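You operate a simulated robot arm through the tools that you are given. There is no shell and no other tool. Be economical: measure what you need, move in short steps, check, and stop when the job is done.

Carry out the task below with a simulated robot arm. There is one attempt and no reset: what you move stays moved.

TASK
Try the orange sensor on the tester: GOOD tray if it passes, REJECT tray if it shows DEAD.
Fine: window toward the test block; switch on and slide the block up to it; leave both so.
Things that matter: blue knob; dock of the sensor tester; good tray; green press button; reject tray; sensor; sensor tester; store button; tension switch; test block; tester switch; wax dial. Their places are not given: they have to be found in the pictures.

It is judged by the outcome, as a careful person would: the job done as asked, and still so three seconds after it is handed in. It fails if anything else is knocked over, pushed out of place, dropped, spilled or broken.

THE ROBOT
A 5-joint arm with a two-finger parallel gripper, fixed in place. Base frame: the origin is at the foot of the arm, x ahead of it, y to its left, z up; the work surface is at about z = 0.002. Readings come in m, rad, newtons and seconds.
With the tool pointing down near the work surface it reaches from about 0.26 to 0.68 m from the base axis. Its first joint turns from -1.152 to 1.152 rad. The tool tilts only in the upright plane through the base axis and itself; it spins freely about its own axis. Payload 2.9 kg.
The TCP is the grasp point between the finger pads, 0.03 m short of the fingertips. In the tool frame z runs along the fingers and y along their closing line. The gripper opens to 0.11 m. The fingers are 0.02 m wide and 0.01 m thick; the gripper's body (0.048 by 0.112 m) begins 0.055 m behind the TCP.
Orientation is told as [roll, pitch, yaw] about the base's x, y, z axes, in that order, counted from this pose: with the fingers straight down and closing along the base's y, the tool's x points along the base's -x, its y along +y and its z along -z.

THE INTERFACE
- The arm moves only by the tool move_arm. Its argument "moves" is a list of rows, each a list of 6 numbers: the shift along the base's x, y, z in cm, then the turn, a rotation vector about the base's x, y, z in degrees. In form: [[tx, ty, tz, wx, wy, wz], ...]. A call has 1 to 10 rows; each row shifts and turns the commanded pose from where the row before left it. "grip" is the gripper command, from -1 (shut) to 1 (fully open), values between in proportion, set as the call begins (left out, the last holds). A row lasts 0.2 s, in which the tool goes at most 0.05 m and 0.15 rad; a call with a longer step from one row to the next is refused whole, and so is a gripper value outside its range. A pose out of reach is approached as far as the arm can. The call stops where the force on the tool passes 40 N (or 10 N more than at its start, if that is more) or the arm is blocked; 0.2 s more then pass. The fingers move at their own pace (about 0.108 m/s each) and stop on an object; they squeeze with about 37 N. The grip force told is the motor's: it shows also when the fingers shut on nothing. Time passes only in rows, and 0.2 s behind the last, so rows that do not move let the fingers close. The reply holds the time, the measured pose of the TCP, the force on the tool along the base axes, the opening and the grip force, in the units named above and with some noise, with the torque about the TCP (base axes, N m) and any sound that the robot's microphone picked up.
- Cameras (640 x 400 px; columns grow to the right, rows downward): "scene" is fixed at [0.0502, -0.4654, 0.5845]; the picture's right is [0.61, -0.80, 0.00], its down [-0.52, -0.39, -0.76] and it looks along [0.60, 0.46, -0.65] (base axes); focal length 273 px, centre (320, 200). "wrist" rides on the gripper at [0.072, 0.017, -0.103] in the tool frame; the picture's right is [-0.23, 0.97, 0.00], its down [-0.76, -0.18, -0.62] and it looks along [-0.61, -0.14, 0.78] (tool axes); focal length 222 px, centre (320, 200).
- get_image(camera): a new picture of that camera. The clock stands still meanwhile.
- measure_at(camera, pixels): for up to 12 pixels [column, row] of the newest picture of that camera ("zoom" is the newest enlarged one), the place [x, y, z] in the base frame of the surface seen there, good to about 0.003 m, but the place of the scene camera against the robot may be out by one fixed shift of up to 0.012 m in any direction. The clock stands still meanwhile.
- zoom(camera, box): a new picture of the part [left, top, right, bottom] of that camera's present view, enlarged. The clock stands still meanwhile.
- job_done(): hands the job in; it is judged then, once.

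Go step by step. Measure first, check grasps and placings, and put right what went wrong. The budget is 80 turns and 34 pictures, counting those below and the enlarged ones. Unless the task says otherwise, let go and move clear before handing in, and close with one line.

The tools are called as name(argument=value, ...) on one line, values as JSON. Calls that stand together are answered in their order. move_arm: Moves the arm, as the interface text tells. Its arguments: {"type":"object","properties":{"moves":{"type":"array"},"grip":{"type":"number"}},"required":["moves"]} The other tools are called the same way: get_image (camera) takes a picture; measure_at (camera, pixels) gives the place of the surface under pixels of a picture; zoom (camera, box) takes an enlarged picture of a part of a camera's view; job_done () hands the job in.

At the start:

```text
time_s: 0.0
tool_pos: [0.4593, 0.0117, 0.3855]
orientation: [0.0, -0.001, 0.0]
contact_force: [0.6, -0.4, -0.1]
ft_torque: [0.0, 0.0, 0.04]
width: 0.11
grip_force: 0.1
```

scene: 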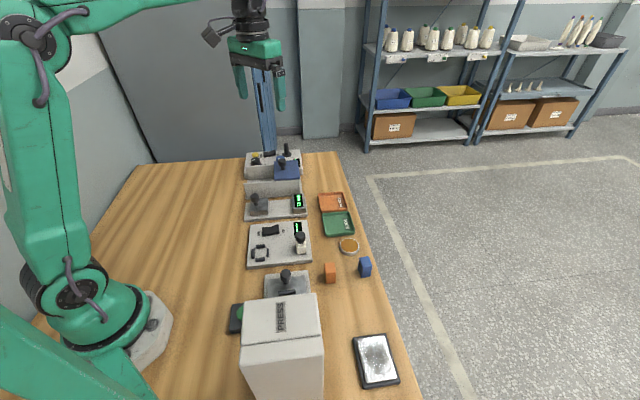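
wrist: 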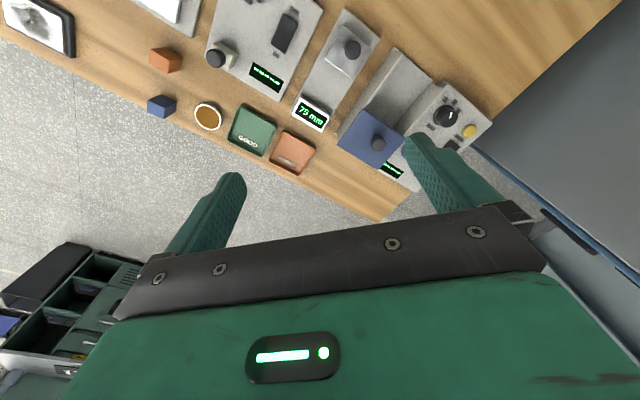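

The scene shows an orange block near (330,272), a blue one at (365,267), trays at (333,203) and (338,224), and several devices between rows 150 and 300. I'll enlarge the bench areas.

zoom(camera="scene", box=[230, 140, 390, 240])

zoom(camera="scene", box=[230, 210, 390, 310])

zoom(camera="wrist", box=[140, 0, 500, 225])

```text
4.00 times, centred on (310, 190) of scene
```

zoom: 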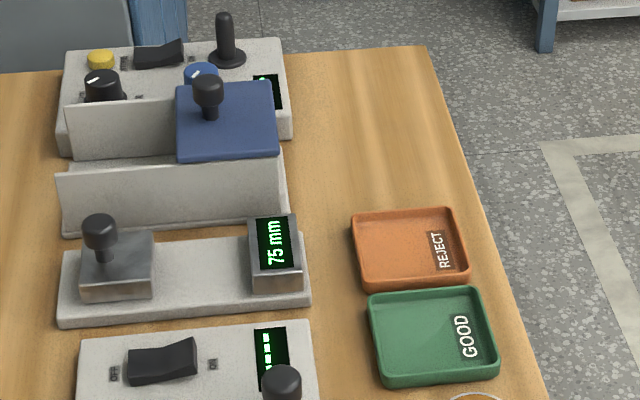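

```text
4.00 times, centred on (310, 260) of scene
```

zoom: 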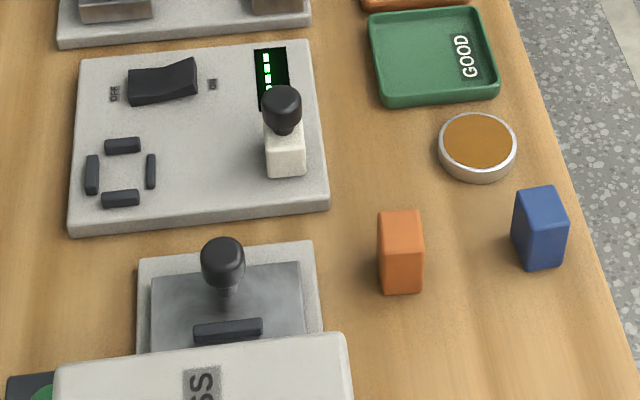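

```text
1.78 times, centred on (320, 112) of wrist
```

zoom: 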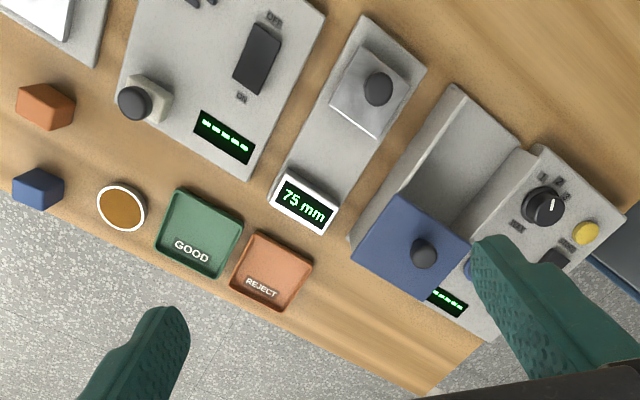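

The tester is the plate with the rocker switch, the four-rail dock around scene (260,253) and the white block with a black knob at (301,245). I'll measure its parts, the orange sensor and the trays.

measure_at(camera="scene", pixels=[[260, 253], [253, 253.5], [267.5, 252.5], [260.5, 246], [260, 259.5], [300.5, 233], [301, 250], [330, 265], [330, 277], [270, 229], [338, 224], [333, 203]])

zoom(camera="scene", box=[310, 250, 350, 290])

```text
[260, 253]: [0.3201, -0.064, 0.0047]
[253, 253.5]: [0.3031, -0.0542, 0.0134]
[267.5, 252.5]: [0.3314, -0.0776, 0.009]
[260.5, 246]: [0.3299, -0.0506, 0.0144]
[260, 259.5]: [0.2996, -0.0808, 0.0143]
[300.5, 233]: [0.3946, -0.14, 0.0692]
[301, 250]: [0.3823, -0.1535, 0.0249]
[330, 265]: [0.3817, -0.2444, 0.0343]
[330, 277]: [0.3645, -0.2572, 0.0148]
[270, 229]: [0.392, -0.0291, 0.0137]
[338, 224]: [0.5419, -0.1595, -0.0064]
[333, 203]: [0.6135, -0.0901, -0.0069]
```

```text
10.00 times, centred on (330, 270) of scene
```

zoom: 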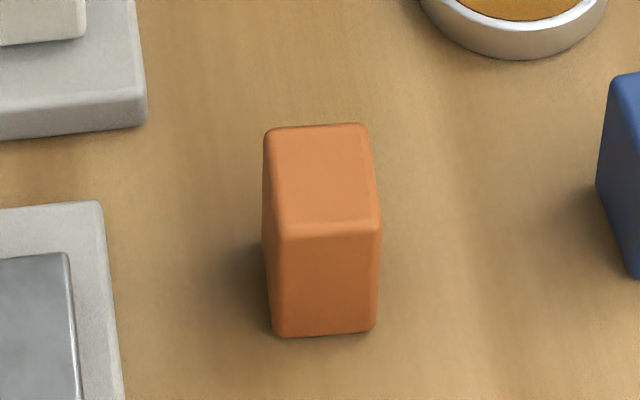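

The scene camera puts the table about 1 cm too low, so I'll measure with the wrist camera: sensor near (165,60), dock, block and trays.

get_image(camera="wrist")

measure_at(camera="wrist", pixels=[[163, 58], [168, 66], [180, 40], [216, 56], [286, 32], [278, 44], [290, 20], [255, 128], [293, 150], [207, 116], [160, 105]])

```text
27 pictures are left
```

wrist: 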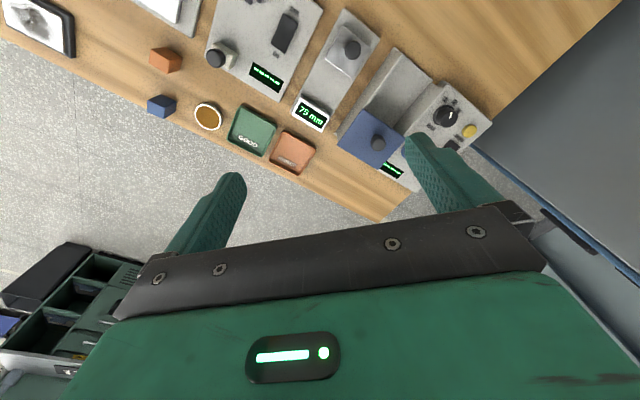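

```text
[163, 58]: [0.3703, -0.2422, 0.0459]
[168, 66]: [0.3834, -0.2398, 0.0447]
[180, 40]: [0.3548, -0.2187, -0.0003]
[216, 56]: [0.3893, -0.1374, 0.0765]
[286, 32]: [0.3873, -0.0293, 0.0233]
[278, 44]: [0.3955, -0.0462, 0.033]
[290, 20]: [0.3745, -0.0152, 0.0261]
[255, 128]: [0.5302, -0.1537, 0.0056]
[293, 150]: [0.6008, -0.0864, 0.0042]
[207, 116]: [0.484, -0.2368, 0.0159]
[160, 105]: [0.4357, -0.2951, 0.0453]
```

The orange sensor stands at about (0.375,-0.241), with its top at z≈0.045. I'll move over it and spin the wrist camera round to its far side to find the window.

move_arm(moves=[[-0.3, -3.2, -1.65, 0, 0, 8], [-0.3, -3.2, -1.65, 0, 0, 8], [-0.3, -3.2, -1.65, 0, 0, 8], [-0.3, -3.2, -1.65, 0, 0, 8], [-0.3, -3.2, -1.65, 0, 0, 8], [-0.3, -3.2, -1.65, 0, 0, 8], [-0.3, -3.2, -1.65, 0, 0, 8], [-0.3, -3.2, -1.65, 0, 0, 8], [-0.3, -3.2, -1.65, 0, 0, 8], [-0.3, -3.2, -1.65, 0, 0, 8]])

move_arm(moves=[[0, 0, 0, 0, 0, 8], [0, 0, 0, 0, 0, 8], [0, 0, 0, 0, 0, 8], [0, 0, 0, 0, 0, 8], [0, 0, 0, 0, 0, 8], [0, 0, 0, 0, 0, 8]])

get_image(camera="wrist")

```text
time_s: 2.2
tool_pos: [0.4262, -0.3077, 0.2174]
orientation: [0.0, 0.0, 1.398]
contact_force: [0.7, 0.2, 0.0]
ft_torque: [0.02, 0.0, 0.03]
width: 0.11
grip_force: 0.2
```

```text
time_s: 3.6
tool_pos: [0.4279, -0.3083, 0.2183]
orientation: [0.0, -0.002, 2.237]
contact_force: [0.2, -0.3, 0.2]
ft_torque: [0.0, 0.02, 0.0]
width: 0.1101
grip_force: 0.1
```

```text
26 pictures are left
```

wrist: 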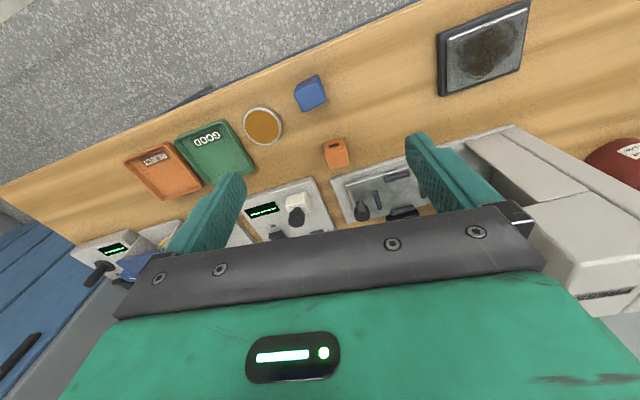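

There is a dark mark on the sensor at (332,145), so I'll enlarge it.

zoom(camera="wrist", box=[296, 130, 376, 180])

measure_at(camera="wrist", pixels=[[333, 146], [337, 159], [326, 154], [348, 152], [329, 166], [349, 164], [295, 197], [297, 217]])

```text
8.00 times, centred on (336, 155) of wrist
```

zoom: 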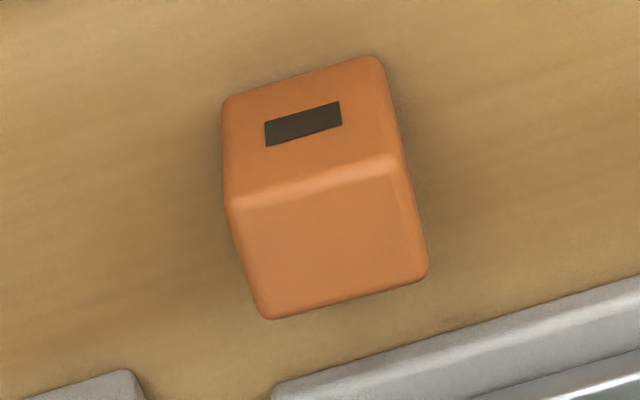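

```text
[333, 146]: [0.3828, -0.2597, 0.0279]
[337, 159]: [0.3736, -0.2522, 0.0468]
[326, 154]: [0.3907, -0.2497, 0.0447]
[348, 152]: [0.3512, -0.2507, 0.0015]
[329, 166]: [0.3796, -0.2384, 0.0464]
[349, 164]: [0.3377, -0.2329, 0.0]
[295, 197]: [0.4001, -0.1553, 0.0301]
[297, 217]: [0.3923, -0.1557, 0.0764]
```

The window is on the face toward (0.6,-0.8), which is the direction the test block lies from the dock, so no half-turn should be needed. I'll measure the sensor's top corners and the window face.

measure_at(camera="zoom", pixels=[[242, 212], [388, 172], [415, 270], [270, 305], [315, 192], [340, 292], [252, 260], [402, 220], [328, 245], [235, 120], [375, 80]])

```text
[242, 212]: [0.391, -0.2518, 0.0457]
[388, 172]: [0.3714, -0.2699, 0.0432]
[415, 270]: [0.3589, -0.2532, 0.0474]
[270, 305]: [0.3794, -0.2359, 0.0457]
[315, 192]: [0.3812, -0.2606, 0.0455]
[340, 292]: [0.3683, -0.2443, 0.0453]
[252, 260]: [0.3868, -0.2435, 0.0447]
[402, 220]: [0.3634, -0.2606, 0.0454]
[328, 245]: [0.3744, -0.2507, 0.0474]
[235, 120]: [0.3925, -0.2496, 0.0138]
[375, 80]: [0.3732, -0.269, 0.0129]
```

Sensor top centre is about (0.375,-0.253), and the window normal is near -50°. Next I'll look at the dock from above.

move_arm(moves=[[-1.5, 3.4, 0.5, 0, 0, 0], [-1.5, 3.4, 0.5, 0, 0, 0], [-1.5, 3.4, 0.5, 0, 0, 0], [-1.5, 3.4, 0.5, 0, 0, 0], [-1.5, 3.4, 0.5, 0, 0, 0], [-1.5, 3.4, 0.5, 0, 0, 0]])

get_image(camera="wrist")

```text
time_s: 5.0
tool_pos: [0.3363, -0.103, 0.2475]
orientation: [0.0, 0.0, 2.234]
contact_force: [0.2, 0.5, -0.2]
ft_torque: [-0.01, -0.03, 0.01]
width: 0.1101
grip_force: 0.0
```

```text
24 pictures are left
```

wrist: 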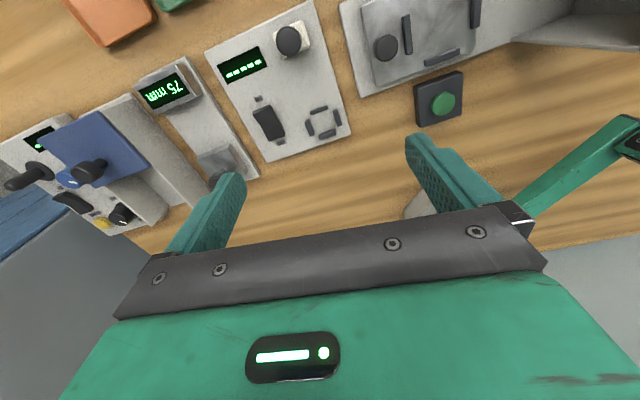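

zoom(camera="wrist", box=[280, 88, 360, 148])

measure_at(camera="wrist", pixels=[[323, 122], [288, 40], [303, 40], [303, 33], [296, 57], [306, 52], [256, 108], [268, 123], [277, 138], [258, 98], [281, 142]])

```text
6.67 times, centred on (320, 118) of wrist
```

zoom: 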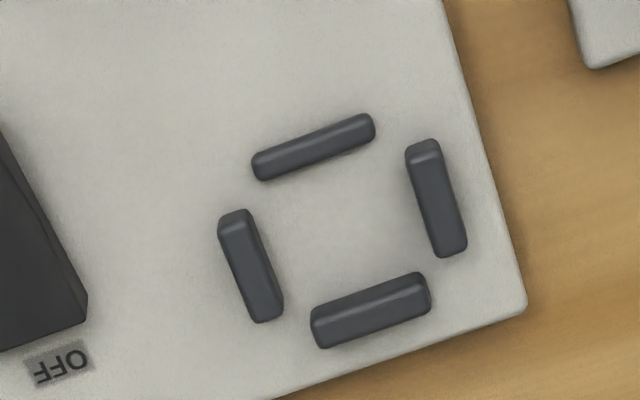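

```text
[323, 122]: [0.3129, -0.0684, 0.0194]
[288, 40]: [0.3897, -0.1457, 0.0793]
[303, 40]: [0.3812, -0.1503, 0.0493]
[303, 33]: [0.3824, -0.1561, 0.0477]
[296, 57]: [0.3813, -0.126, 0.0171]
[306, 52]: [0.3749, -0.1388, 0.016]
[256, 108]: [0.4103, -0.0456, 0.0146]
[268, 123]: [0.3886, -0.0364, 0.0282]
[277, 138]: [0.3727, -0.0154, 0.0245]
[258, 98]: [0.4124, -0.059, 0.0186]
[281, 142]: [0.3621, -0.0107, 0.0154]
```

The dock rails are clear in the enlarged view, with the OFF label at the base-side end of the rocker. I'll measure the rails' inner edges.

measure_at(camera="zoom", pixels=[[262, 166], [366, 124], [247, 225], [268, 305], [422, 158], [452, 240], [325, 325], [420, 285], [342, 215], [314, 150], [270, 235], [400, 205]])

```text
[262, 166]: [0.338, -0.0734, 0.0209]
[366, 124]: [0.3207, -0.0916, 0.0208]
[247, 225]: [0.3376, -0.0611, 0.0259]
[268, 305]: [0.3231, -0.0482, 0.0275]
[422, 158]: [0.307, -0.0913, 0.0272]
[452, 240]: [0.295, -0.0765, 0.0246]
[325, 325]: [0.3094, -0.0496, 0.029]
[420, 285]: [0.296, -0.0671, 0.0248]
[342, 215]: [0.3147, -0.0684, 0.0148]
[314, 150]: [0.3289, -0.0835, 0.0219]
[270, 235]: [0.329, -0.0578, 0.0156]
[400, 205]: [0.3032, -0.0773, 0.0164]
```

The dock centre is about (0.316,-0.070), the plate top z≈0.015, and the axis to the block about -45°. I'll check the tall neighbours of the sensor in the scene view before going back over it.

measure_at(camera="scene", pixels=[[316, 297], [321, 350], [286, 274], [305, 280], [308, 290], [247, 303], [365, 262]])

move_arm(moves=[[1, -2.8, -0.5, 0, 0, 1], [1, -2.8, -0.5, 0, 0, 1], [1, -2.8, -0.5, 0, 0, 0], [1, -2.8, -0.5, 0, 0, 0], [1, -2.8, -0.5, 0, 0, 0], [0, -2.8, -0.5, 0, 0, 0]])

get_image(camera="wrist")

```text
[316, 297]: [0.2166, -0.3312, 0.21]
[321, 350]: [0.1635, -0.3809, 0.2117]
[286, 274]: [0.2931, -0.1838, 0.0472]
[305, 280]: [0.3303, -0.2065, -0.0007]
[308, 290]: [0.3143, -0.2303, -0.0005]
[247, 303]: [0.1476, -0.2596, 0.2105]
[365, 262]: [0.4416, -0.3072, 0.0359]
```

```text
time_s: 6.4
tool_pos: [0.3884, -0.273, 0.2193]
orientation: [-0.001, 0.001, 2.269]
contact_force: [0.1, -0.3, -0.1]
ft_torque: [-0.02, -0.02, -0.01]
width: 0.1099
grip_force: 0.1
```

```text
22 pictures are left
```

wrist: 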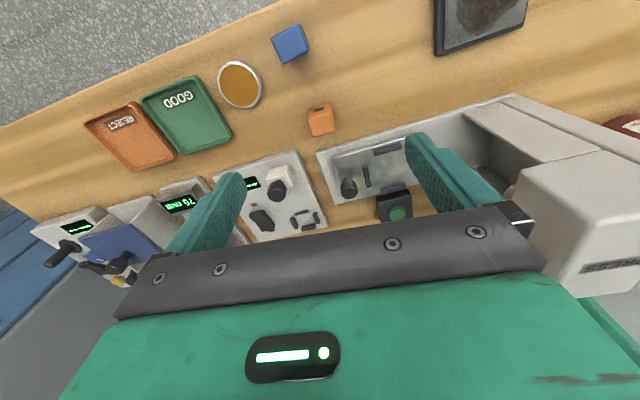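

zoom(camera="wrist", box=[288, 94, 352, 144])

```text
8.00 times, centred on (320, 119) of wrist
```

zoom: 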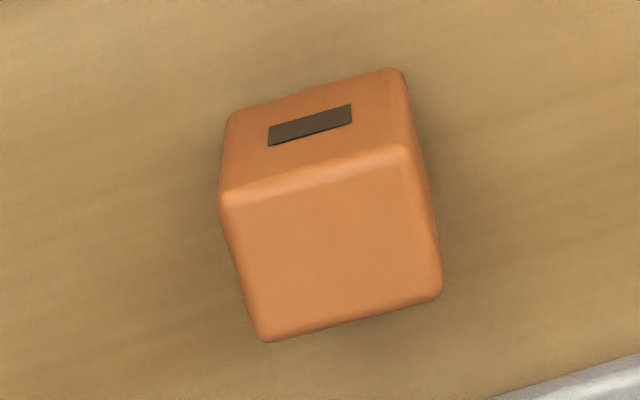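

measure_at(camera="zoom", pixels=[[235, 205], [405, 165], [432, 288], [265, 330], [320, 190], [348, 308], [248, 265], [420, 225], [335, 245], [310, 125]])

```text
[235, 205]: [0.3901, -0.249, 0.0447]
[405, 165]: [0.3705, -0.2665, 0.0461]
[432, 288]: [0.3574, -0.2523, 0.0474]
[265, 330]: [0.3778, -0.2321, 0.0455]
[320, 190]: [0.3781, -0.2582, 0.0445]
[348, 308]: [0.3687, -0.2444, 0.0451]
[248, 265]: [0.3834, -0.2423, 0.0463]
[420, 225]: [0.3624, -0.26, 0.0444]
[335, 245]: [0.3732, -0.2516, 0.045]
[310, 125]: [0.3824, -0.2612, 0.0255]
```

The sensor's centre is about (0.374,-0.250), and its sides are nearly parallel to the closing line at this yaw. I'll come down over it with the fingers open, to TCP z 0.048.

move_arm(moves=[[-0.7, 1.1, -3, 0, 0, 0], [-0.74, 1.2, -3, 0, 0, 0], [0, 0, -3, 0, 0, 0], [0, 0, -2.5, 0, 0, 0], [0, 0, -2, 0, 0, 0], [0, 0, -2, 0, 0, 0], [0, 0, -1.6, 0, 0, 0], [0, 0, 0, 0, 0, 0]])

get_image(camera="wrist")

```text
time_s: 8.2
tool_pos: [0.3748, -0.2483, 0.0489]
orientation: [0.0, 0.001, 2.268]
contact_force: [-0.2, 0.2, 0.3]
ft_torque: [0.02, 0.0, 0.05]
width: 0.1098
grip_force: 0.0
```

```text
20 pictures are left
```

wrist: 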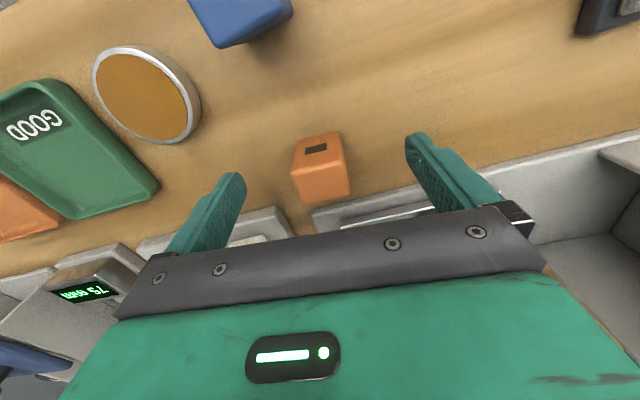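

The sensor sits centred between the fingers, its top at (324,183), with edges parallel to the pads. I'll close on it.

move_arm(moves=[[0, 0, 0, 0, 0, 0], [0, 0, 0, 0, 0, 0], [0, 0, 0, 0, 0, 0], [0, 0, 0, 0, 0, 0]], grip=-1)

move_arm(moves=[[0, 0, 1, 0, 0, 0], [0, 0, 3, 0, 0, 0], [0, 0, 4, 0, 0, 0], [0, 0, 4, 0, 0, 0]])

zoom(camera="wrist", box=[220, 100, 420, 225])

```text
time_s: 9.2
tool_pos: [0.3751, -0.25, 0.0493]
orientation: [0.0, 0.001, 2.268]
contact_force: [-0.1, 0.7, -0.2]
ft_torque: [-0.01, 0.01, -0.02]
width: 0.0313
grip_force: 36.8
```

```text
time_s: 10.2
tool_pos: [0.3752, -0.2501, 0.1671]
orientation: [0.001, -0.001, 2.268]
contact_force: [0.0, 0.1, -0.1]
ft_torque: [0.0, -0.03, -0.01]
width: 0.0311
grip_force: 37.2
```

```text
3.20 times, centred on (320, 162) of wrist
```

zoom: 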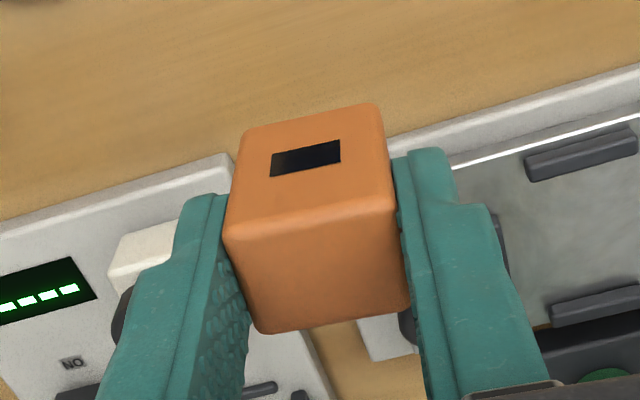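

The sensor is held (width 0.031 m), with the window toward the camera. I'll measure where its top sits against the TCP.

measure_at(camera="zoom", pixels=[[235, 245], [390, 215], [400, 300], [258, 325], [312, 232], [330, 312], [318, 270], [308, 140]])

```text
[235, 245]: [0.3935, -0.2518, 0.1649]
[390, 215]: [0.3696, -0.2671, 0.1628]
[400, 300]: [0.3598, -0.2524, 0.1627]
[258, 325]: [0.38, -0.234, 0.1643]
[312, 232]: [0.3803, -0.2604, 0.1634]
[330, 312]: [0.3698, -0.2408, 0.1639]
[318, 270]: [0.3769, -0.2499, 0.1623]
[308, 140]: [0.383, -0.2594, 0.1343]
```

The sensor is centred on the TCP to within about 1 mm. I'll carry it beside the dock, turn to the dock's yaw (+5°) and take a second, closer measure of the rails.

move_arm(moves=[[-0.15, 3.8, 0, 0, 0, 1], [-0.15, 3.8, 0, 0, 0, 1], [-0.15, 3.8, 0, 0, 0, 1], [-0.15, 3.8, 0, 0, 0, 1], [-0.15, 3.8, 0, 0, 0, 1], [-0.15, 4, 0, 0, 0, 0], [0, 0, 0, 0, 0, 0]])

get_image(camera="wrist")

```text
time_s: 11.8
tool_pos: [0.3637, -0.0201, 0.168]
orientation: [0.0, 0.002, 2.356]
contact_force: [0.0, 0.1, -0.2]
ft_torque: [0.01, 0.01, 0.01]
width: 0.0309
grip_force: 37.3
```

```text
18 pictures are left
```

wrist: 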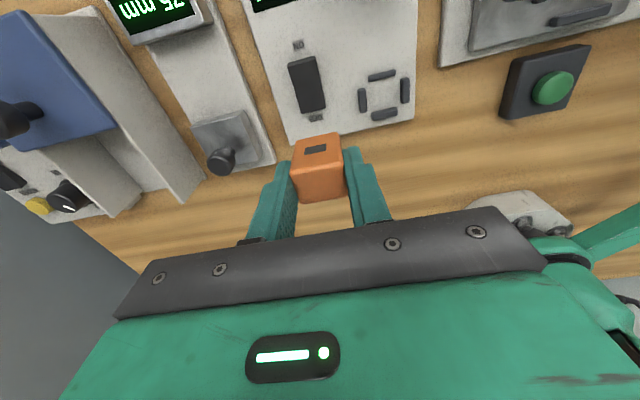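

zoom(camera="wrist", box=[344, 58, 424, 128])

```text
5.71 times, centred on (384, 93) of wrist
```

zoom: 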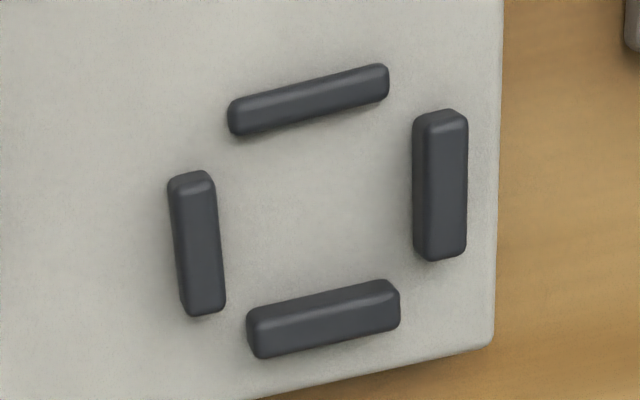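

measure_at(camera="zoom", pixels=[[238, 108], [380, 76], [190, 185], [205, 300], [440, 122], [450, 248], [258, 322], [390, 292], [309, 93], [199, 240], [446, 185], [324, 305]])

```text
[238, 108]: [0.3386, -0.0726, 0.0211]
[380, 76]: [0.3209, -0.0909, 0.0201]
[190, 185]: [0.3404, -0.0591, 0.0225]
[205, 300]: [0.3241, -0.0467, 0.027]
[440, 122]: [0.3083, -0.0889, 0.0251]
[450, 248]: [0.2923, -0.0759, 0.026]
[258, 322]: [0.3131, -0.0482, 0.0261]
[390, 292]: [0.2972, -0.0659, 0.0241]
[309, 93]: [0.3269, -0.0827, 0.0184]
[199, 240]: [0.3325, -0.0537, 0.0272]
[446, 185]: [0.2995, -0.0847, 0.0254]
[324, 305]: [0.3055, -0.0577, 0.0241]
```

The two rail measures agree: dock centre (0.317,-0.069), axis -45°, matching the tool's yaw. I'll move over it and come down to just above the rails.

move_arm(moves=[[-2.3, -2.4, 0, 0, 0, 0], [-2.35, -2.5, 0, 0, 0, 0], [0, 0, -3, 0, 0, 0], [0, 0, -3, 0, 0, 0], [0, 0, -1.5, 0, 0, 0], [0, 0, 0, 0, 0, 0], [0, 0, 0, 0, 0, 0]])

zoom(camera="wrist", box=[220, 60, 420, 210])

zoom(camera="scene", box=[230, 210, 310, 270])

```text
time_s: 13.4
tool_pos: [0.3176, -0.0675, 0.0923]
orientation: [0.002, 0.0, 2.357]
contact_force: [-0.5, 0.3, -0.2]
ft_torque: [-0.01, -0.03, -0.04]
width: 0.0311
grip_force: 36.3
```

```text
2.67 times, centred on (320, 135) of wrist
```

zoom: 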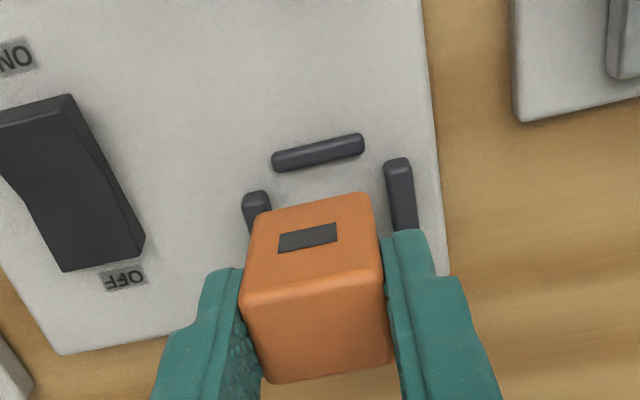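

```text
6.67 times, centred on (270, 240) of scene
```

zoom: 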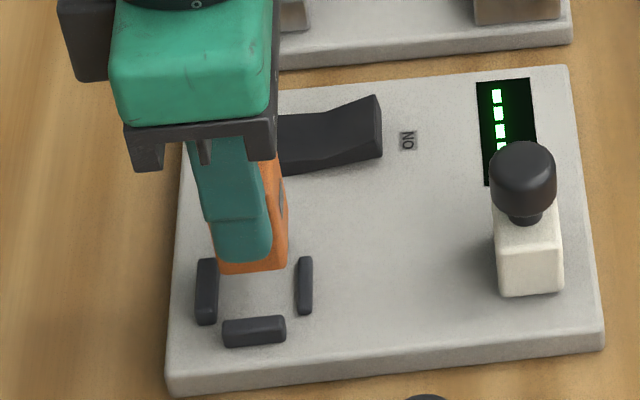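

The sensor is hanging just over the dock, well aligned in yaw. I'll trim the small y offset and step down until it seats at about TCP z 0.062.

move_arm(moves=[[-0.05, -0.12, 0, 0, 0, 0], [0, 0, -0.5, 0, 0, 0], [0, 0, 0, 0, 0, 0]])

get_image(camera="wrist")

measure_at(camera="wrist", pixels=[[319, 142], [356, 137], [337, 148], [320, 162], [360, 157], [338, 115], [324, 117], [352, 112]])

```text
time_s: 14.2
tool_pos: [0.3178, -0.0692, 0.087]
orientation: [0.0, 0.0, 2.355]
contact_force: [0.0, -0.4, 0.0]
ft_torque: [-0.01, 0.04, -0.01]
width: 0.0311
grip_force: 37.1
```

```text
14 pictures are left
```

wrist: 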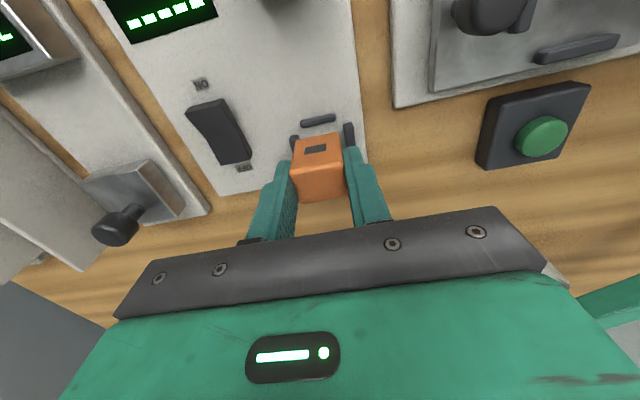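

```text
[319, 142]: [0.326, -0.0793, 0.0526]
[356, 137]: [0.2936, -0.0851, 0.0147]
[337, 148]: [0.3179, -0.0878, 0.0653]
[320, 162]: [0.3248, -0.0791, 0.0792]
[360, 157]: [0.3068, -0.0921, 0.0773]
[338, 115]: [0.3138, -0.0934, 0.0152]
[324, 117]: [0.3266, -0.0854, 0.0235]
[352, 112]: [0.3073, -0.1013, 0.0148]
```

The window face is about 1–2 mm inside the front rail and the back face has a similar gap. I'll lower the sensor in.

move_arm(moves=[[-0.04, 0.02, -0.8, 0, 0, 0], [0, 0, -0.6, 0, 0, 0], [0, 0, -0.4, 0, 0, 0], [0, 0, -0.3, 0, 0, 0], [0, 0, -0.2, 0, 0, 0], [0, 0, 0, 0, 0, 0]])

zoom(camera="scene", box=[230, 210, 310, 270])

```text
time_s: 15.6
tool_pos: [0.3169, -0.0677, 0.0658]
orientation: [-0.002, 0.0, 2.356]
contact_force: [-1.4, -1.0, 4.5]
ft_torque: [-0.03, 0.08, -0.01]
width: 0.031
grip_force: 36.7
```

```text
6.67 times, centred on (270, 240) of scene
```

zoom: 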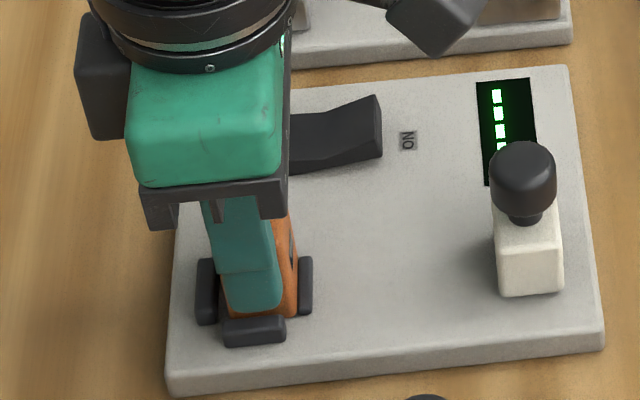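

It's nearly seated, with 4.5 N of light contact at z 0.066. I'll lower a few more millimetres in small steps.

move_arm(moves=[[0, 0, -0.15, 0, 0, 0], [0, 0, 0, 0, 0, 0]])

```text
time_s: 16.2
tool_pos: [0.3182, -0.0688, 0.0641]
orientation: [-0.001, 0.002, 2.354]
contact_force: [-6.3, 3.2, 29.6]
ft_torque: [0.14, 0.2, -0.05]
width: 0.0313
grip_force: 36.6
```

Contact is firm at z 0.064, close to the expected seat height. I'll look to see whether it's on the plate or on a rail.

zoom(camera="wrist", box=[270, 90, 370, 210])

zoom(camera="scene", box=[250, 236, 274, 266])

```text
3.33 times, centred on (320, 150) of wrist
```

zoom: 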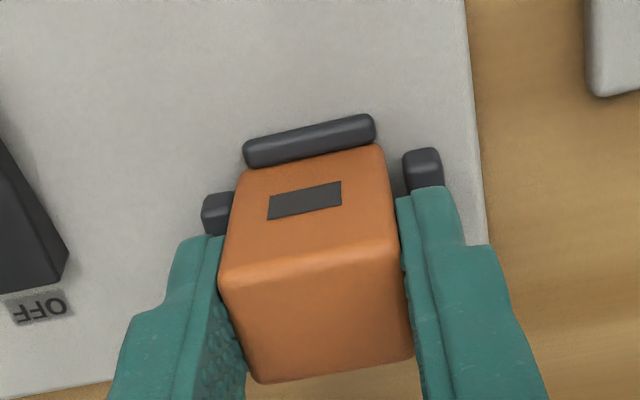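

```text
13.33 times, centred on (262, 251) of scene
```

zoom: 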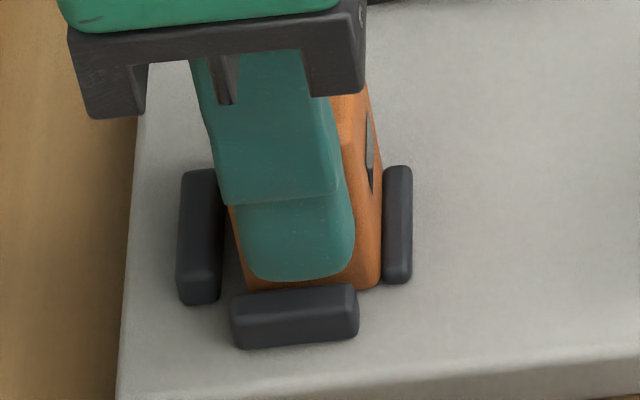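

The sensor's base is tight against the front rail, while a gap shows at the back rail. I'll lift 4 mm, shift 1 mm backward and lower again.

move_arm(moves=[[0, 0, 0.4, 0, 0, 0], [-0.08, 0.08, 0, 0, 0, 0], [0, 0, 0, 0, 0, 0], [0, 0, -0.25, 0, 0, 0], [0, 0, 0, 0, 0, 0]])

move_arm(moves=[[0, 0, -0.15, 0, 0, 0], [0, 0, 0, 0, 0, 0]])

```text
time_s: 17.4
tool_pos: [0.3173, -0.0677, 0.0644]
orientation: [0.0, 0.001, 2.355]
contact_force: [0.7, 0.3, -0.4]
ft_torque: [0.0, -0.03, -0.02]
width: 0.031
grip_force: 37.1
```

```text
time_s: 18.0
tool_pos: [0.3161, -0.0689, 0.0643]
orientation: [0.001, 0.0, 2.356]
contact_force: [-8.5, 3.2, 25.0]
ft_torque: [0.1, 0.31, 0.0]
width: 0.0311
grip_force: 37.4
```

Contact begins at the same height (~0.0638) without the front rail's help, so it's seated on the plate. I'll ease off, open to 5 cm and rise clear.

move_arm(moves=[[0, 0, 0.1, 0, 0, 0]])

move_arm(moves=[[0, 0, 0, 0, 0, 0], [0, 0, 0, 0, 0, 0], [0, 0, 1, 0, 0, 0], [0, 0, 3, 0, 0, 0], [0, 0, 4, 0, 0, 0]], grip=-0.05)

zoom(camera="scene", box=[230, 210, 310, 270])

zoom(camera="wrist", box=[240, 50, 400, 170])

```text
time_s: 18.4
tool_pos: [0.3171, -0.0675, 0.0646]
orientation: [0.0, 0.0, 2.356]
contact_force: [-0.2, 0.3, 3.3]
ft_torque: [0.05, -0.08, 0.03]
width: 0.0312
grip_force: 36.8
```

```text
time_s: 19.6
tool_pos: [0.3166, -0.0685, 0.1458]
orientation: [0.0, 0.0, 2.354]
contact_force: [-0.3, 0.5, -0.6]
ft_torque: [0.0, -0.01, 0.0]
width: 0.0523
grip_force: 0.0
```

```text
6.67 times, centred on (270, 240) of scene
```

zoom: 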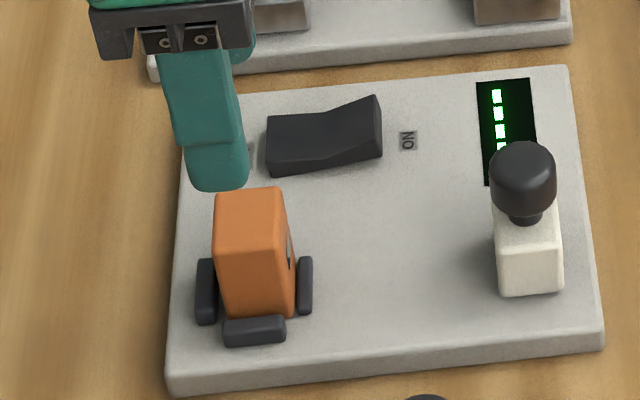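

```text
3.33 times, centred on (320, 110) of wrist
```

zoom: 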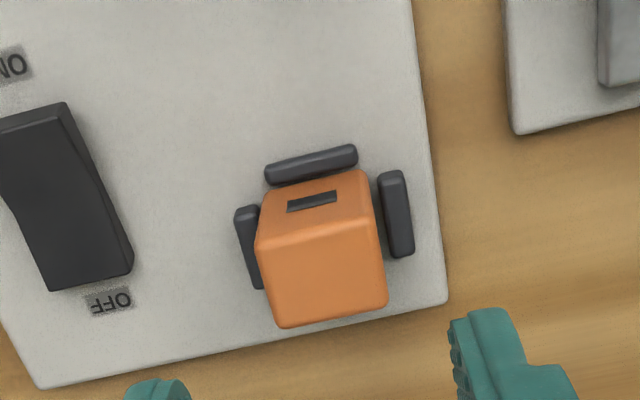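

The sensor stands in the dock with its window toward the block. The rocker's ON end is raised, so I'll measure it along with the sensor's top.

measure_at(camera="zoom", pixels=[[35, 125], [60, 118], [40, 150], [60, 200], [85, 250], [110, 265], [55, 112], [270, 255], [370, 230], [378, 300], [285, 318]])

```text
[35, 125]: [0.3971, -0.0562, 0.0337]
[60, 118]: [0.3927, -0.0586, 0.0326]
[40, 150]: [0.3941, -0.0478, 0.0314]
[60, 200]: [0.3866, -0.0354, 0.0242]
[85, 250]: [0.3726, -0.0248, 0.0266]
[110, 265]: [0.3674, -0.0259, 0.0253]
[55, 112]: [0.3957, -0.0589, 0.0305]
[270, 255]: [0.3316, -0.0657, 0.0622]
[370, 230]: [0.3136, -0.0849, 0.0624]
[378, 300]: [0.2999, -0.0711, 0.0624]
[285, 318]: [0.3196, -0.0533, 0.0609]
```

The sensor's top is level at z 0.062. I'll shut the fingers and move over the rocker's ON end at (0.396,-0.054), then press down gently.

move_arm(moves=[[3.9, 0.7, 0, 0, 0, 0], [4.0, 0.8, 0, 0, 0, 0], [0, 0, -3, 0, 0, 0], [0, 0, -3, 0, 0, 0], [0, 0, -1, 0, 0, 0], [0, 0, 0, 0, 0, 0]], grip=-1)

move_arm(moves=[[0, 0, -0.5, 0, 0, 0], [0, 0, -0.5, 0, 0, 0], [0, 0, -0.3, 0, 0, 0], [0, 0, -0.3, 0, 0, 0], [0, 0, -0.3, 0, 0, 0]])

```text
time_s: 21.0
tool_pos: [0.3963, -0.053, 0.0756]
orientation: [0.001, 0.0, 2.356]
contact_force: [-0.3, -0.2, 0.3]
ft_torque: [0.01, 0.0, -0.04]
width: 0.0
grip_force: 37.0
```

```text
time_s: 22.2
tool_pos: [0.398, -0.0541, 0.058]
orientation: [-0.001, 0.002, 2.356]
contact_force: [-10.3, 0.5, 37.1]
ft_torque: [0.26, 0.6, 0.1]
width: 0.0001
grip_force: 37.2
```

The press reached 37 N at z 0.058. I'll rise and look at the rocker and display.

move_arm(moves=[[0, 0, 1, 0, 0, 0], [0, 0, 3, 0, 0, 0], [0, 0, 4, 0, 0, 0]])

zoom(camera="wrist", box=[180, 0, 420, 180])

```text
time_s: 23.0
tool_pos: [0.396, -0.0551, 0.1353]
orientation: [0.002, -0.002, 2.356]
contact_force: [-0.1, -0.1, -0.2]
ft_torque: [0.01, 0.0, -0.01]
width: 0.0001
grip_force: 37.2
```

```text
2.22 times, centred on (300, 90) of wrist
```

zoom: 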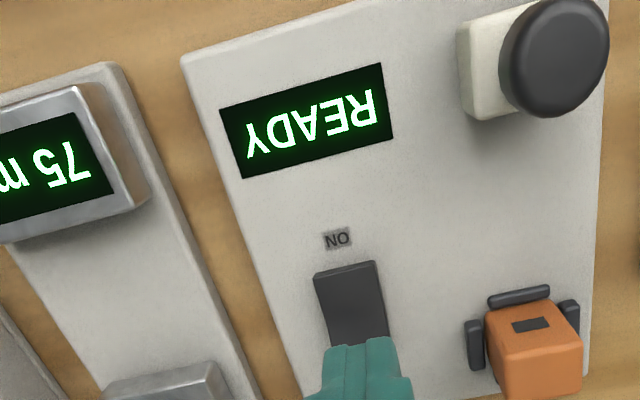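

The display reads READY, so the switch is on. Now I'll measure the block and its knob at zoom (555,58), and the window face for the stopping distance.

measure_at(camera="zoom", pixels=[[555, 50], [510, 55], [600, 35], [545, 15], [570, 100], [465, 60], [485, 110], [475, 40], [470, 105], [520, 12], [527, 327]])

measure_at(camera="scene", pixels=[[300.5, 232], [293, 241], [308, 240], [305, 250], [274, 247]])

```text
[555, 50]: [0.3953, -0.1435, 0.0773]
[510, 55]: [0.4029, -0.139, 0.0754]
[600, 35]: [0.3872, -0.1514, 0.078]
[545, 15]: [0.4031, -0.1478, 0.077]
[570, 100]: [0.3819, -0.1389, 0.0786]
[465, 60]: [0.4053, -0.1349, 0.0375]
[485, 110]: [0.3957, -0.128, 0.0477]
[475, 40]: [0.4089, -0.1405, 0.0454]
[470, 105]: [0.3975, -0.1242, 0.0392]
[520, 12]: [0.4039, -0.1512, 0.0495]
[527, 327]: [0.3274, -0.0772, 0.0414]
```

```text
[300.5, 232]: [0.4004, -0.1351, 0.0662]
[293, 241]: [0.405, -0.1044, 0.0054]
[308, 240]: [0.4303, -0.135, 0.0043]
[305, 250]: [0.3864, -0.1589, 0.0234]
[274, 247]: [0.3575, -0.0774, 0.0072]
```

The knob centre is (0.394,-0.1445) with its top at 0.079, in line with the dock. I'll open the fingers, go over it, lower to TCP z 0.082 (tips just above the block's body) and grip.

move_arm(moves=[[0, -3, 0, 0, 0, 0], [0, -3, 0, 0, 0, 0], [-0.2, -2.95, 0, 0, 0, 0], [0, 0, -2.3, 0, 0, 0], [0, 0, -2, 0, 0, 0], [0, 0, -1, 0, 0, 0], [0, 0, 0, 0, 0, 0]], grip=0.1)

zoom(camera="wrist", box=[200, 60, 440, 240])

```text
time_s: 24.6
tool_pos: [0.394, -0.1432, 0.0822]
orientation: [0.002, 0.001, 2.357]
contact_force: [-0.1, 0.2, 0.7]
ft_torque: [-0.03, -0.03, -0.01]
width: 0.0605
grip_force: 0.1
```

```text
2.22 times, centred on (320, 150) of wrist
```

zoom: 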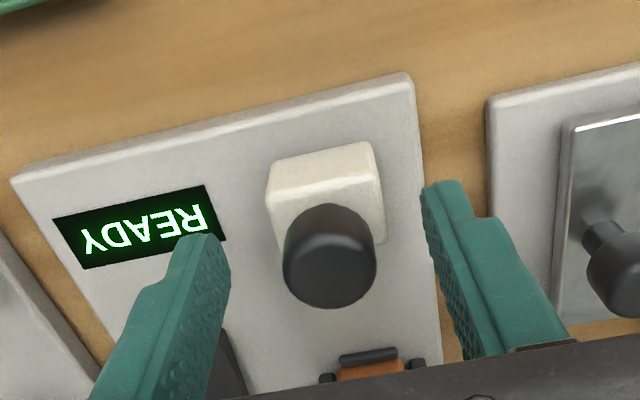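

The knob is centred between the fingers. I'll grip it.

move_arm(moves=[[0, 0, 0, 0, 0, 0], [0, 0, 0, 0, 0, 0], [0, 0, 0, 0, 0, 0]], grip=-1)

move_arm(moves=[[-0.7, 0.7, 0, 0, 0, 0], [-0.7, 0.7, 0, 0, 0, 0], [-0.7, 0.7, 0, 0, 0, 0], [0, 0, 0, 0, 0, 0]])

```text
time_s: 25.4
tool_pos: [0.392, -0.1443, 0.0838]
orientation: [0.001, -0.003, 2.354]
contact_force: [-1.6, -1.6, 0.4]
ft_torque: [0.03, -0.1, 0.1]
width: 0.0252
grip_force: 45.1
stopped in row 3: the force on the tool passed its limit at 42 N (the readings are from after the stop); the commanded pose is now the measured one
```

```text
time_s: 26.4
tool_pos: [0.3705, -0.1231, 0.0834]
orientation: [0.003, -0.004, 2.353]
contact_force: [0.9, 1.0, 4.7]
ft_torque: [0.33, 0.19, -0.09]
width: 0.0254
grip_force: 45.1
```

The block slides freely: 3 cm so far with small forces. I'll continue 3 cm more, then slowly.

move_arm(moves=[[-0.7, 0.7, 0, 0, 0, 0], [-0.7, 0.7, 0, 0, 0, 0], [-0.5, 0.5, 0, 0, 0, 0], [-0.2, 0.2, 0, 0, 0, 0], [0, 0, 0, 0, 0, 0]])

zoom(camera="scene", box=[230, 210, 310, 270])

```text
time_s: 27.6
tool_pos: [0.349, -0.101, 0.082]
orientation: [0.0, -0.004, 2.351]
contact_force: [-2.0, -8.5, -3.2]
ft_torque: [-0.36, -0.36, 0.06]
width: 0.0252
grip_force: 44.8
```

```text
6.67 times, centred on (270, 240) of scene
```

zoom: 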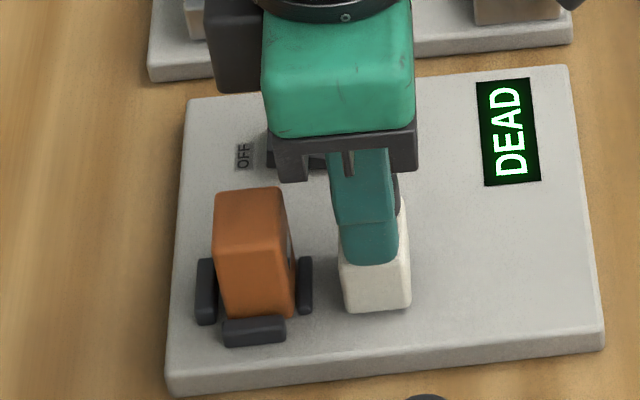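

The display already shows DEAD, but the block is still about 1 cm from the front rail. I'll slide it fully up before trusting the verdict.

move_arm(moves=[[-0.2, 0.2, 0, 0, 0, 0], [-0.2, 0.2, 0, 0, 0, 0], [-0.2, 0.2, 0, 0, 0, 0], [-0.2, 0.2, 0, 0, 0, 0], [0, 0, 0, 0, 0, 0]])

```text
time_s: 28.2
tool_pos: [0.3477, -0.1011, 0.0847]
orientation: [-0.003, 0.004, 2.345]
contact_force: [1.0, -5.1, -4.1]
ft_torque: [-0.08, 0.19, 0.04]
width: 0.0252
grip_force: 45.0
stopped in row 3: the force on the tool passed its limit at 40 N (the readings are from after the stop); the commanded pose is now the measured one
```

The block has hit its end of travel at this point, so it's fully up. I'll let go, rise and read the display again.

move_arm(moves=[[0, 0, 0, 0, 0, 0], [0, 0, 0, 0, 0, 0], [0, 0, 2, 0, 0, 0], [0, 0, 4, 0, 0, 0], [0, 0, 2, 0, 0, 0]], grip=0.1)

zoom(camera="scene", box=[230, 190, 350, 270])

```text
time_s: 29.4
tool_pos: [0.3494, -0.0978, 0.1645]
orientation: [-0.001, 0.002, 2.348]
contact_force: [-0.6, 0.6, 0.5]
ft_torque: [-0.01, 0.01, 0.01]
width: 0.0606
grip_force: 0.0
```

```text
5.00 times, centred on (290, 230) of scene
```

zoom: 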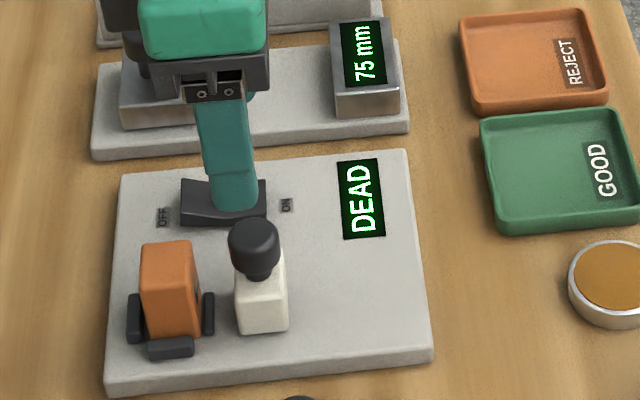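

DEAD stands with the block fully up, so the sensor goes to REJECT and the switch and block stay as they are. I'll go over the sensor at (0.3162,-0.0688) and down to the same grip height.

move_arm(moves=[[-1.66, 1.45, 0, 0, 0, 0.4], [-1.66, 1.45, 0, 0, 0, 0], [0, 0, -3, 0, 0, 0], [0, 0, -3, 0, 0, 0], [0, 0, -2.5, 0, 0, 0], [0, 0, -1.4, 0, 0, 0], [0, 0, 0, 0, 0, 0]])

zoom(camera="wrist", box=[220, 80, 420, 220])

```text
time_s: 31.0
tool_pos: [0.3157, -0.0709, 0.0655]
orientation: [-0.002, 0.003, 2.356]
contact_force: [0.2, 0.4, -0.2]
ft_torque: [-0.02, 0.0, -0.01]
width: 0.0605
grip_force: 0.0
```

```text
2.86 times, centred on (320, 150) of wrist
```

zoom: 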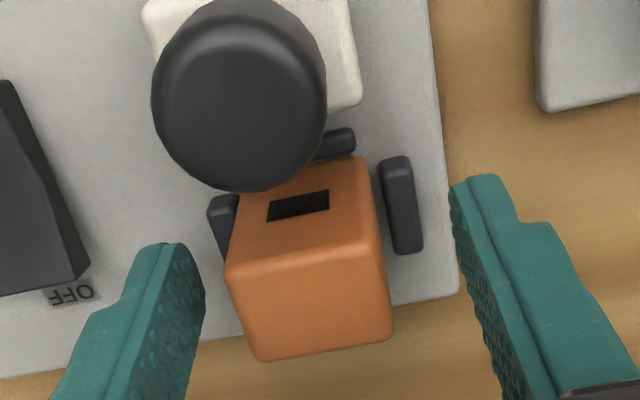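

The sensor is 2–3 mm off centre toward the left finger. I'll shift by that and close.

move_arm(moves=[[0.16, 0.16, 0, 0, 0, 0], [0, 0, 0, 0, 0, 0]])

move_arm(moves=[[0, 0, 0, 0, 0, 0], [0, 0, 0, 0, 0, 0], [0, 0, 0, 0, 0, 0]], grip=-1)

```text
time_s: 31.6
tool_pos: [0.3165, -0.0697, 0.0653]
orientation: [0.0, 0.004, 2.355]
contact_force: [-0.6, 0.3, 0.7]
ft_torque: [0.0, 0.01, 0.01]
width: 0.0607
grip_force: 0.0
```

```text
time_s: 32.4
tool_pos: [0.3169, -0.0687, 0.0639]
orientation: [-0.003, 0.004, 2.356]
contact_force: [0.8, 0.7, 0.8]
ft_torque: [0.0, 0.02, 0.02]
width: 0.031
grip_force: 37.0
```

Gripped at 0.031 m. I'll lift straight up and check that the block and display stay as they were.

move_arm(moves=[[0, 0, 1, 0, 0, 0], [0, 0, 2, 0, 0, 0], [0, 0, 4, 0, 0, 0], [0, 0, 5, 0, 0, 0], [3, -0.2, 0, 0, 0, 0], [4.5, -0.3, 0, 0, 0, 0], [4.5, -0.4, 0, 0, 0, 0], [4.5, -0.4, 0, 0, 0, 0], [4, -0.4, 0, 0, 0, 0], [0, 0, 0, 0, 0, 0]])

get_image(camera="wrist")

```text
time_s: 34.6
tool_pos: [0.5221, -0.0872, 0.1851]
orientation: [-0.003, 0.004, 2.356]
contact_force: [-0.3, 0.0, -0.6]
ft_torque: [0.01, 0.0, -0.02]
width: 0.0311
grip_force: 37.7
```

```text
3 pictures are left
```

wrist: 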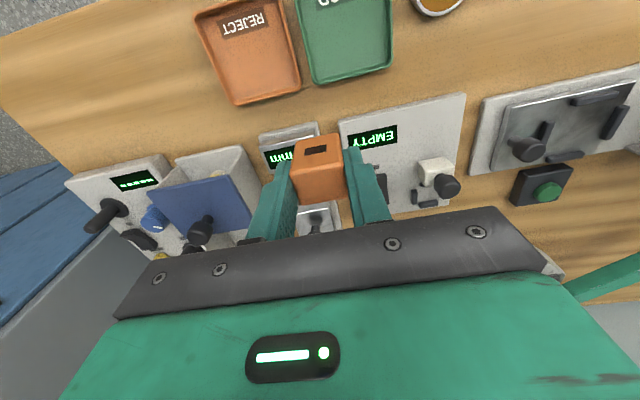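

The tester now shows EMPTY and the block has stayed up. The REJECT tray lies around (250,52), so I'll measure its floor and rims.

measure_at(camera="wrist", pixels=[[250, 52], [250, 60], [216, 58], [290, 45], [267, 92], [240, 95], [293, 82], [205, 25], [275, 8], [240, 10]])

```text
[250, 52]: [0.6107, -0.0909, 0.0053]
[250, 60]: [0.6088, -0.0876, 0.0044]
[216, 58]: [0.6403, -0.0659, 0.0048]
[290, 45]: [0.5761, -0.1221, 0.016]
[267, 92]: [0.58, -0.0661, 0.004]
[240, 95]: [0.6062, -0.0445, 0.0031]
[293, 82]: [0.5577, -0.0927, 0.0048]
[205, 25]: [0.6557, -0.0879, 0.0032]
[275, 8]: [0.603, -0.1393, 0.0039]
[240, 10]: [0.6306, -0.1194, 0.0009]
```

The tray's centre is (0.606,-0.091) and its floor z≈0.004. I'll move over it and lower until the sensor touches.

move_arm(moves=[[4.2, -0.2, 0, 0, 0, 0], [4.15, -0.2, 0, 0, 0, 0], [0, 0, -4, 0, 0, 0], [0, 0, -4, 0, 0, 0], [0, 0, -3, 0, 0, 0], [0, 0, -1.5, 0, 0, 0], [0, 0, 0, 0, 0, 0]])

move_arm(moves=[[0, 0, -0.3, 0, 0, 0], [0, 0, -0.2, 0, 0, 0], [0, 0, 0, 0, 0, 0]])

```text
time_s: 36.2
tool_pos: [0.6059, -0.0905, 0.061]
orientation: [-0.001, 0.002, 2.357]
contact_force: [-0.3, 0.1, -0.3]
ft_torque: [-0.01, -0.01, 0.01]
width: 0.031
grip_force: 37.1
```

```text
time_s: 37.0
tool_pos: [0.6046, -0.0902, 0.0546]
orientation: [-0.002, 0.003, 2.357]
contact_force: [0.2, 0.1, -0.3]
ft_torque: [0.0, 0.01, 0.02]
width: 0.0311
grip_force: 36.8
```

No contact yet at z 0.0546. I'll lower in millimetre steps.

move_arm(moves=[[0, 0, -0.1, 0, 0, 0], [0, 0, -0.1, 0, 0, 0], [0, 0, 0, 0, 0, 0]])

move_arm(moves=[[0, 0, -0.1, 0, 0, 0], [0, 0, 0, 0, 0, 0]])

```text
time_s: 37.8
tool_pos: [0.6046, -0.0905, 0.0526]
orientation: [-0.002, 0.005, 2.357]
contact_force: [0.0, -0.6, -0.3]
ft_torque: [0.0, 0.01, -0.01]
width: 0.0311
grip_force: 36.6
```

```text
time_s: 38.4
tool_pos: [0.6064, -0.0911, 0.0522]
orientation: [-0.003, 0.002, 2.356]
contact_force: [-1.4, 0.9, 5.6]
ft_torque: [-0.01, 0.11, -0.02]
width: 0.031
grip_force: 37.4
```

The sensor is touching the tray floor (5.6 N at z 0.052). I'll open a little and rise clear.

move_arm(moves=[[0, 0, 0, 0, 0, 0], [0, 0, 0, 0, 0, 0], [0, 0, 1, 0, 0, 0], [0, 0, 3, 0, 0, 0], [0, 0, 4.5, 0, 0, 0], [0, 0, 4.5, 0, 0, 0], [-3, 1, 3, 0, 0, 0], [-3.5, 2, 2, 0, 0, 0], [-3.5, 2, 0, 0, 0, 0], [0, 0, 0, 0, 0, 0]], grip=-0.1)

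zoom(camera="scene", box=[230, 150, 390, 270])

```text
time_s: 40.6
tool_pos: [0.5045, -0.042, 0.2324]
orientation: [0.0, 0.005, 2.357]
contact_force: [0.8, 0.4, -0.9]
ft_torque: [-0.01, -0.01, 0.03]
width: 0.0495
grip_force: 0.0
```

```text
3.33 times, centred on (310, 210) of scene
```

zoom: 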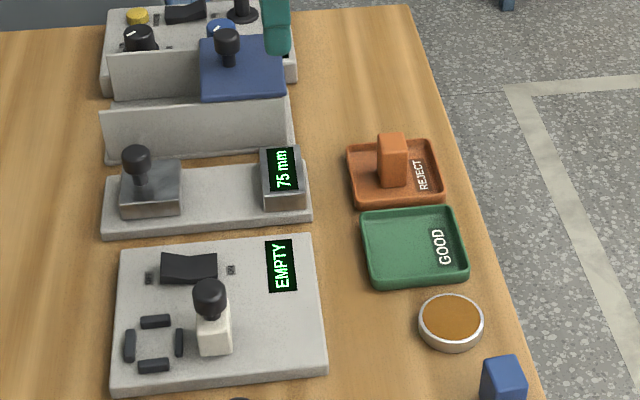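

The sensor stands in the REJECT tray. The tester is still on (it reads EMPTY), the block is still up, nothing else has moved, and the arm is clear.

job_done()

```text
The job is handed in.
```

The tester showed DEAD for the orange sensor, so it now stands in the REJECT tray, with the tester switched on and the test block left slid up to the dock.
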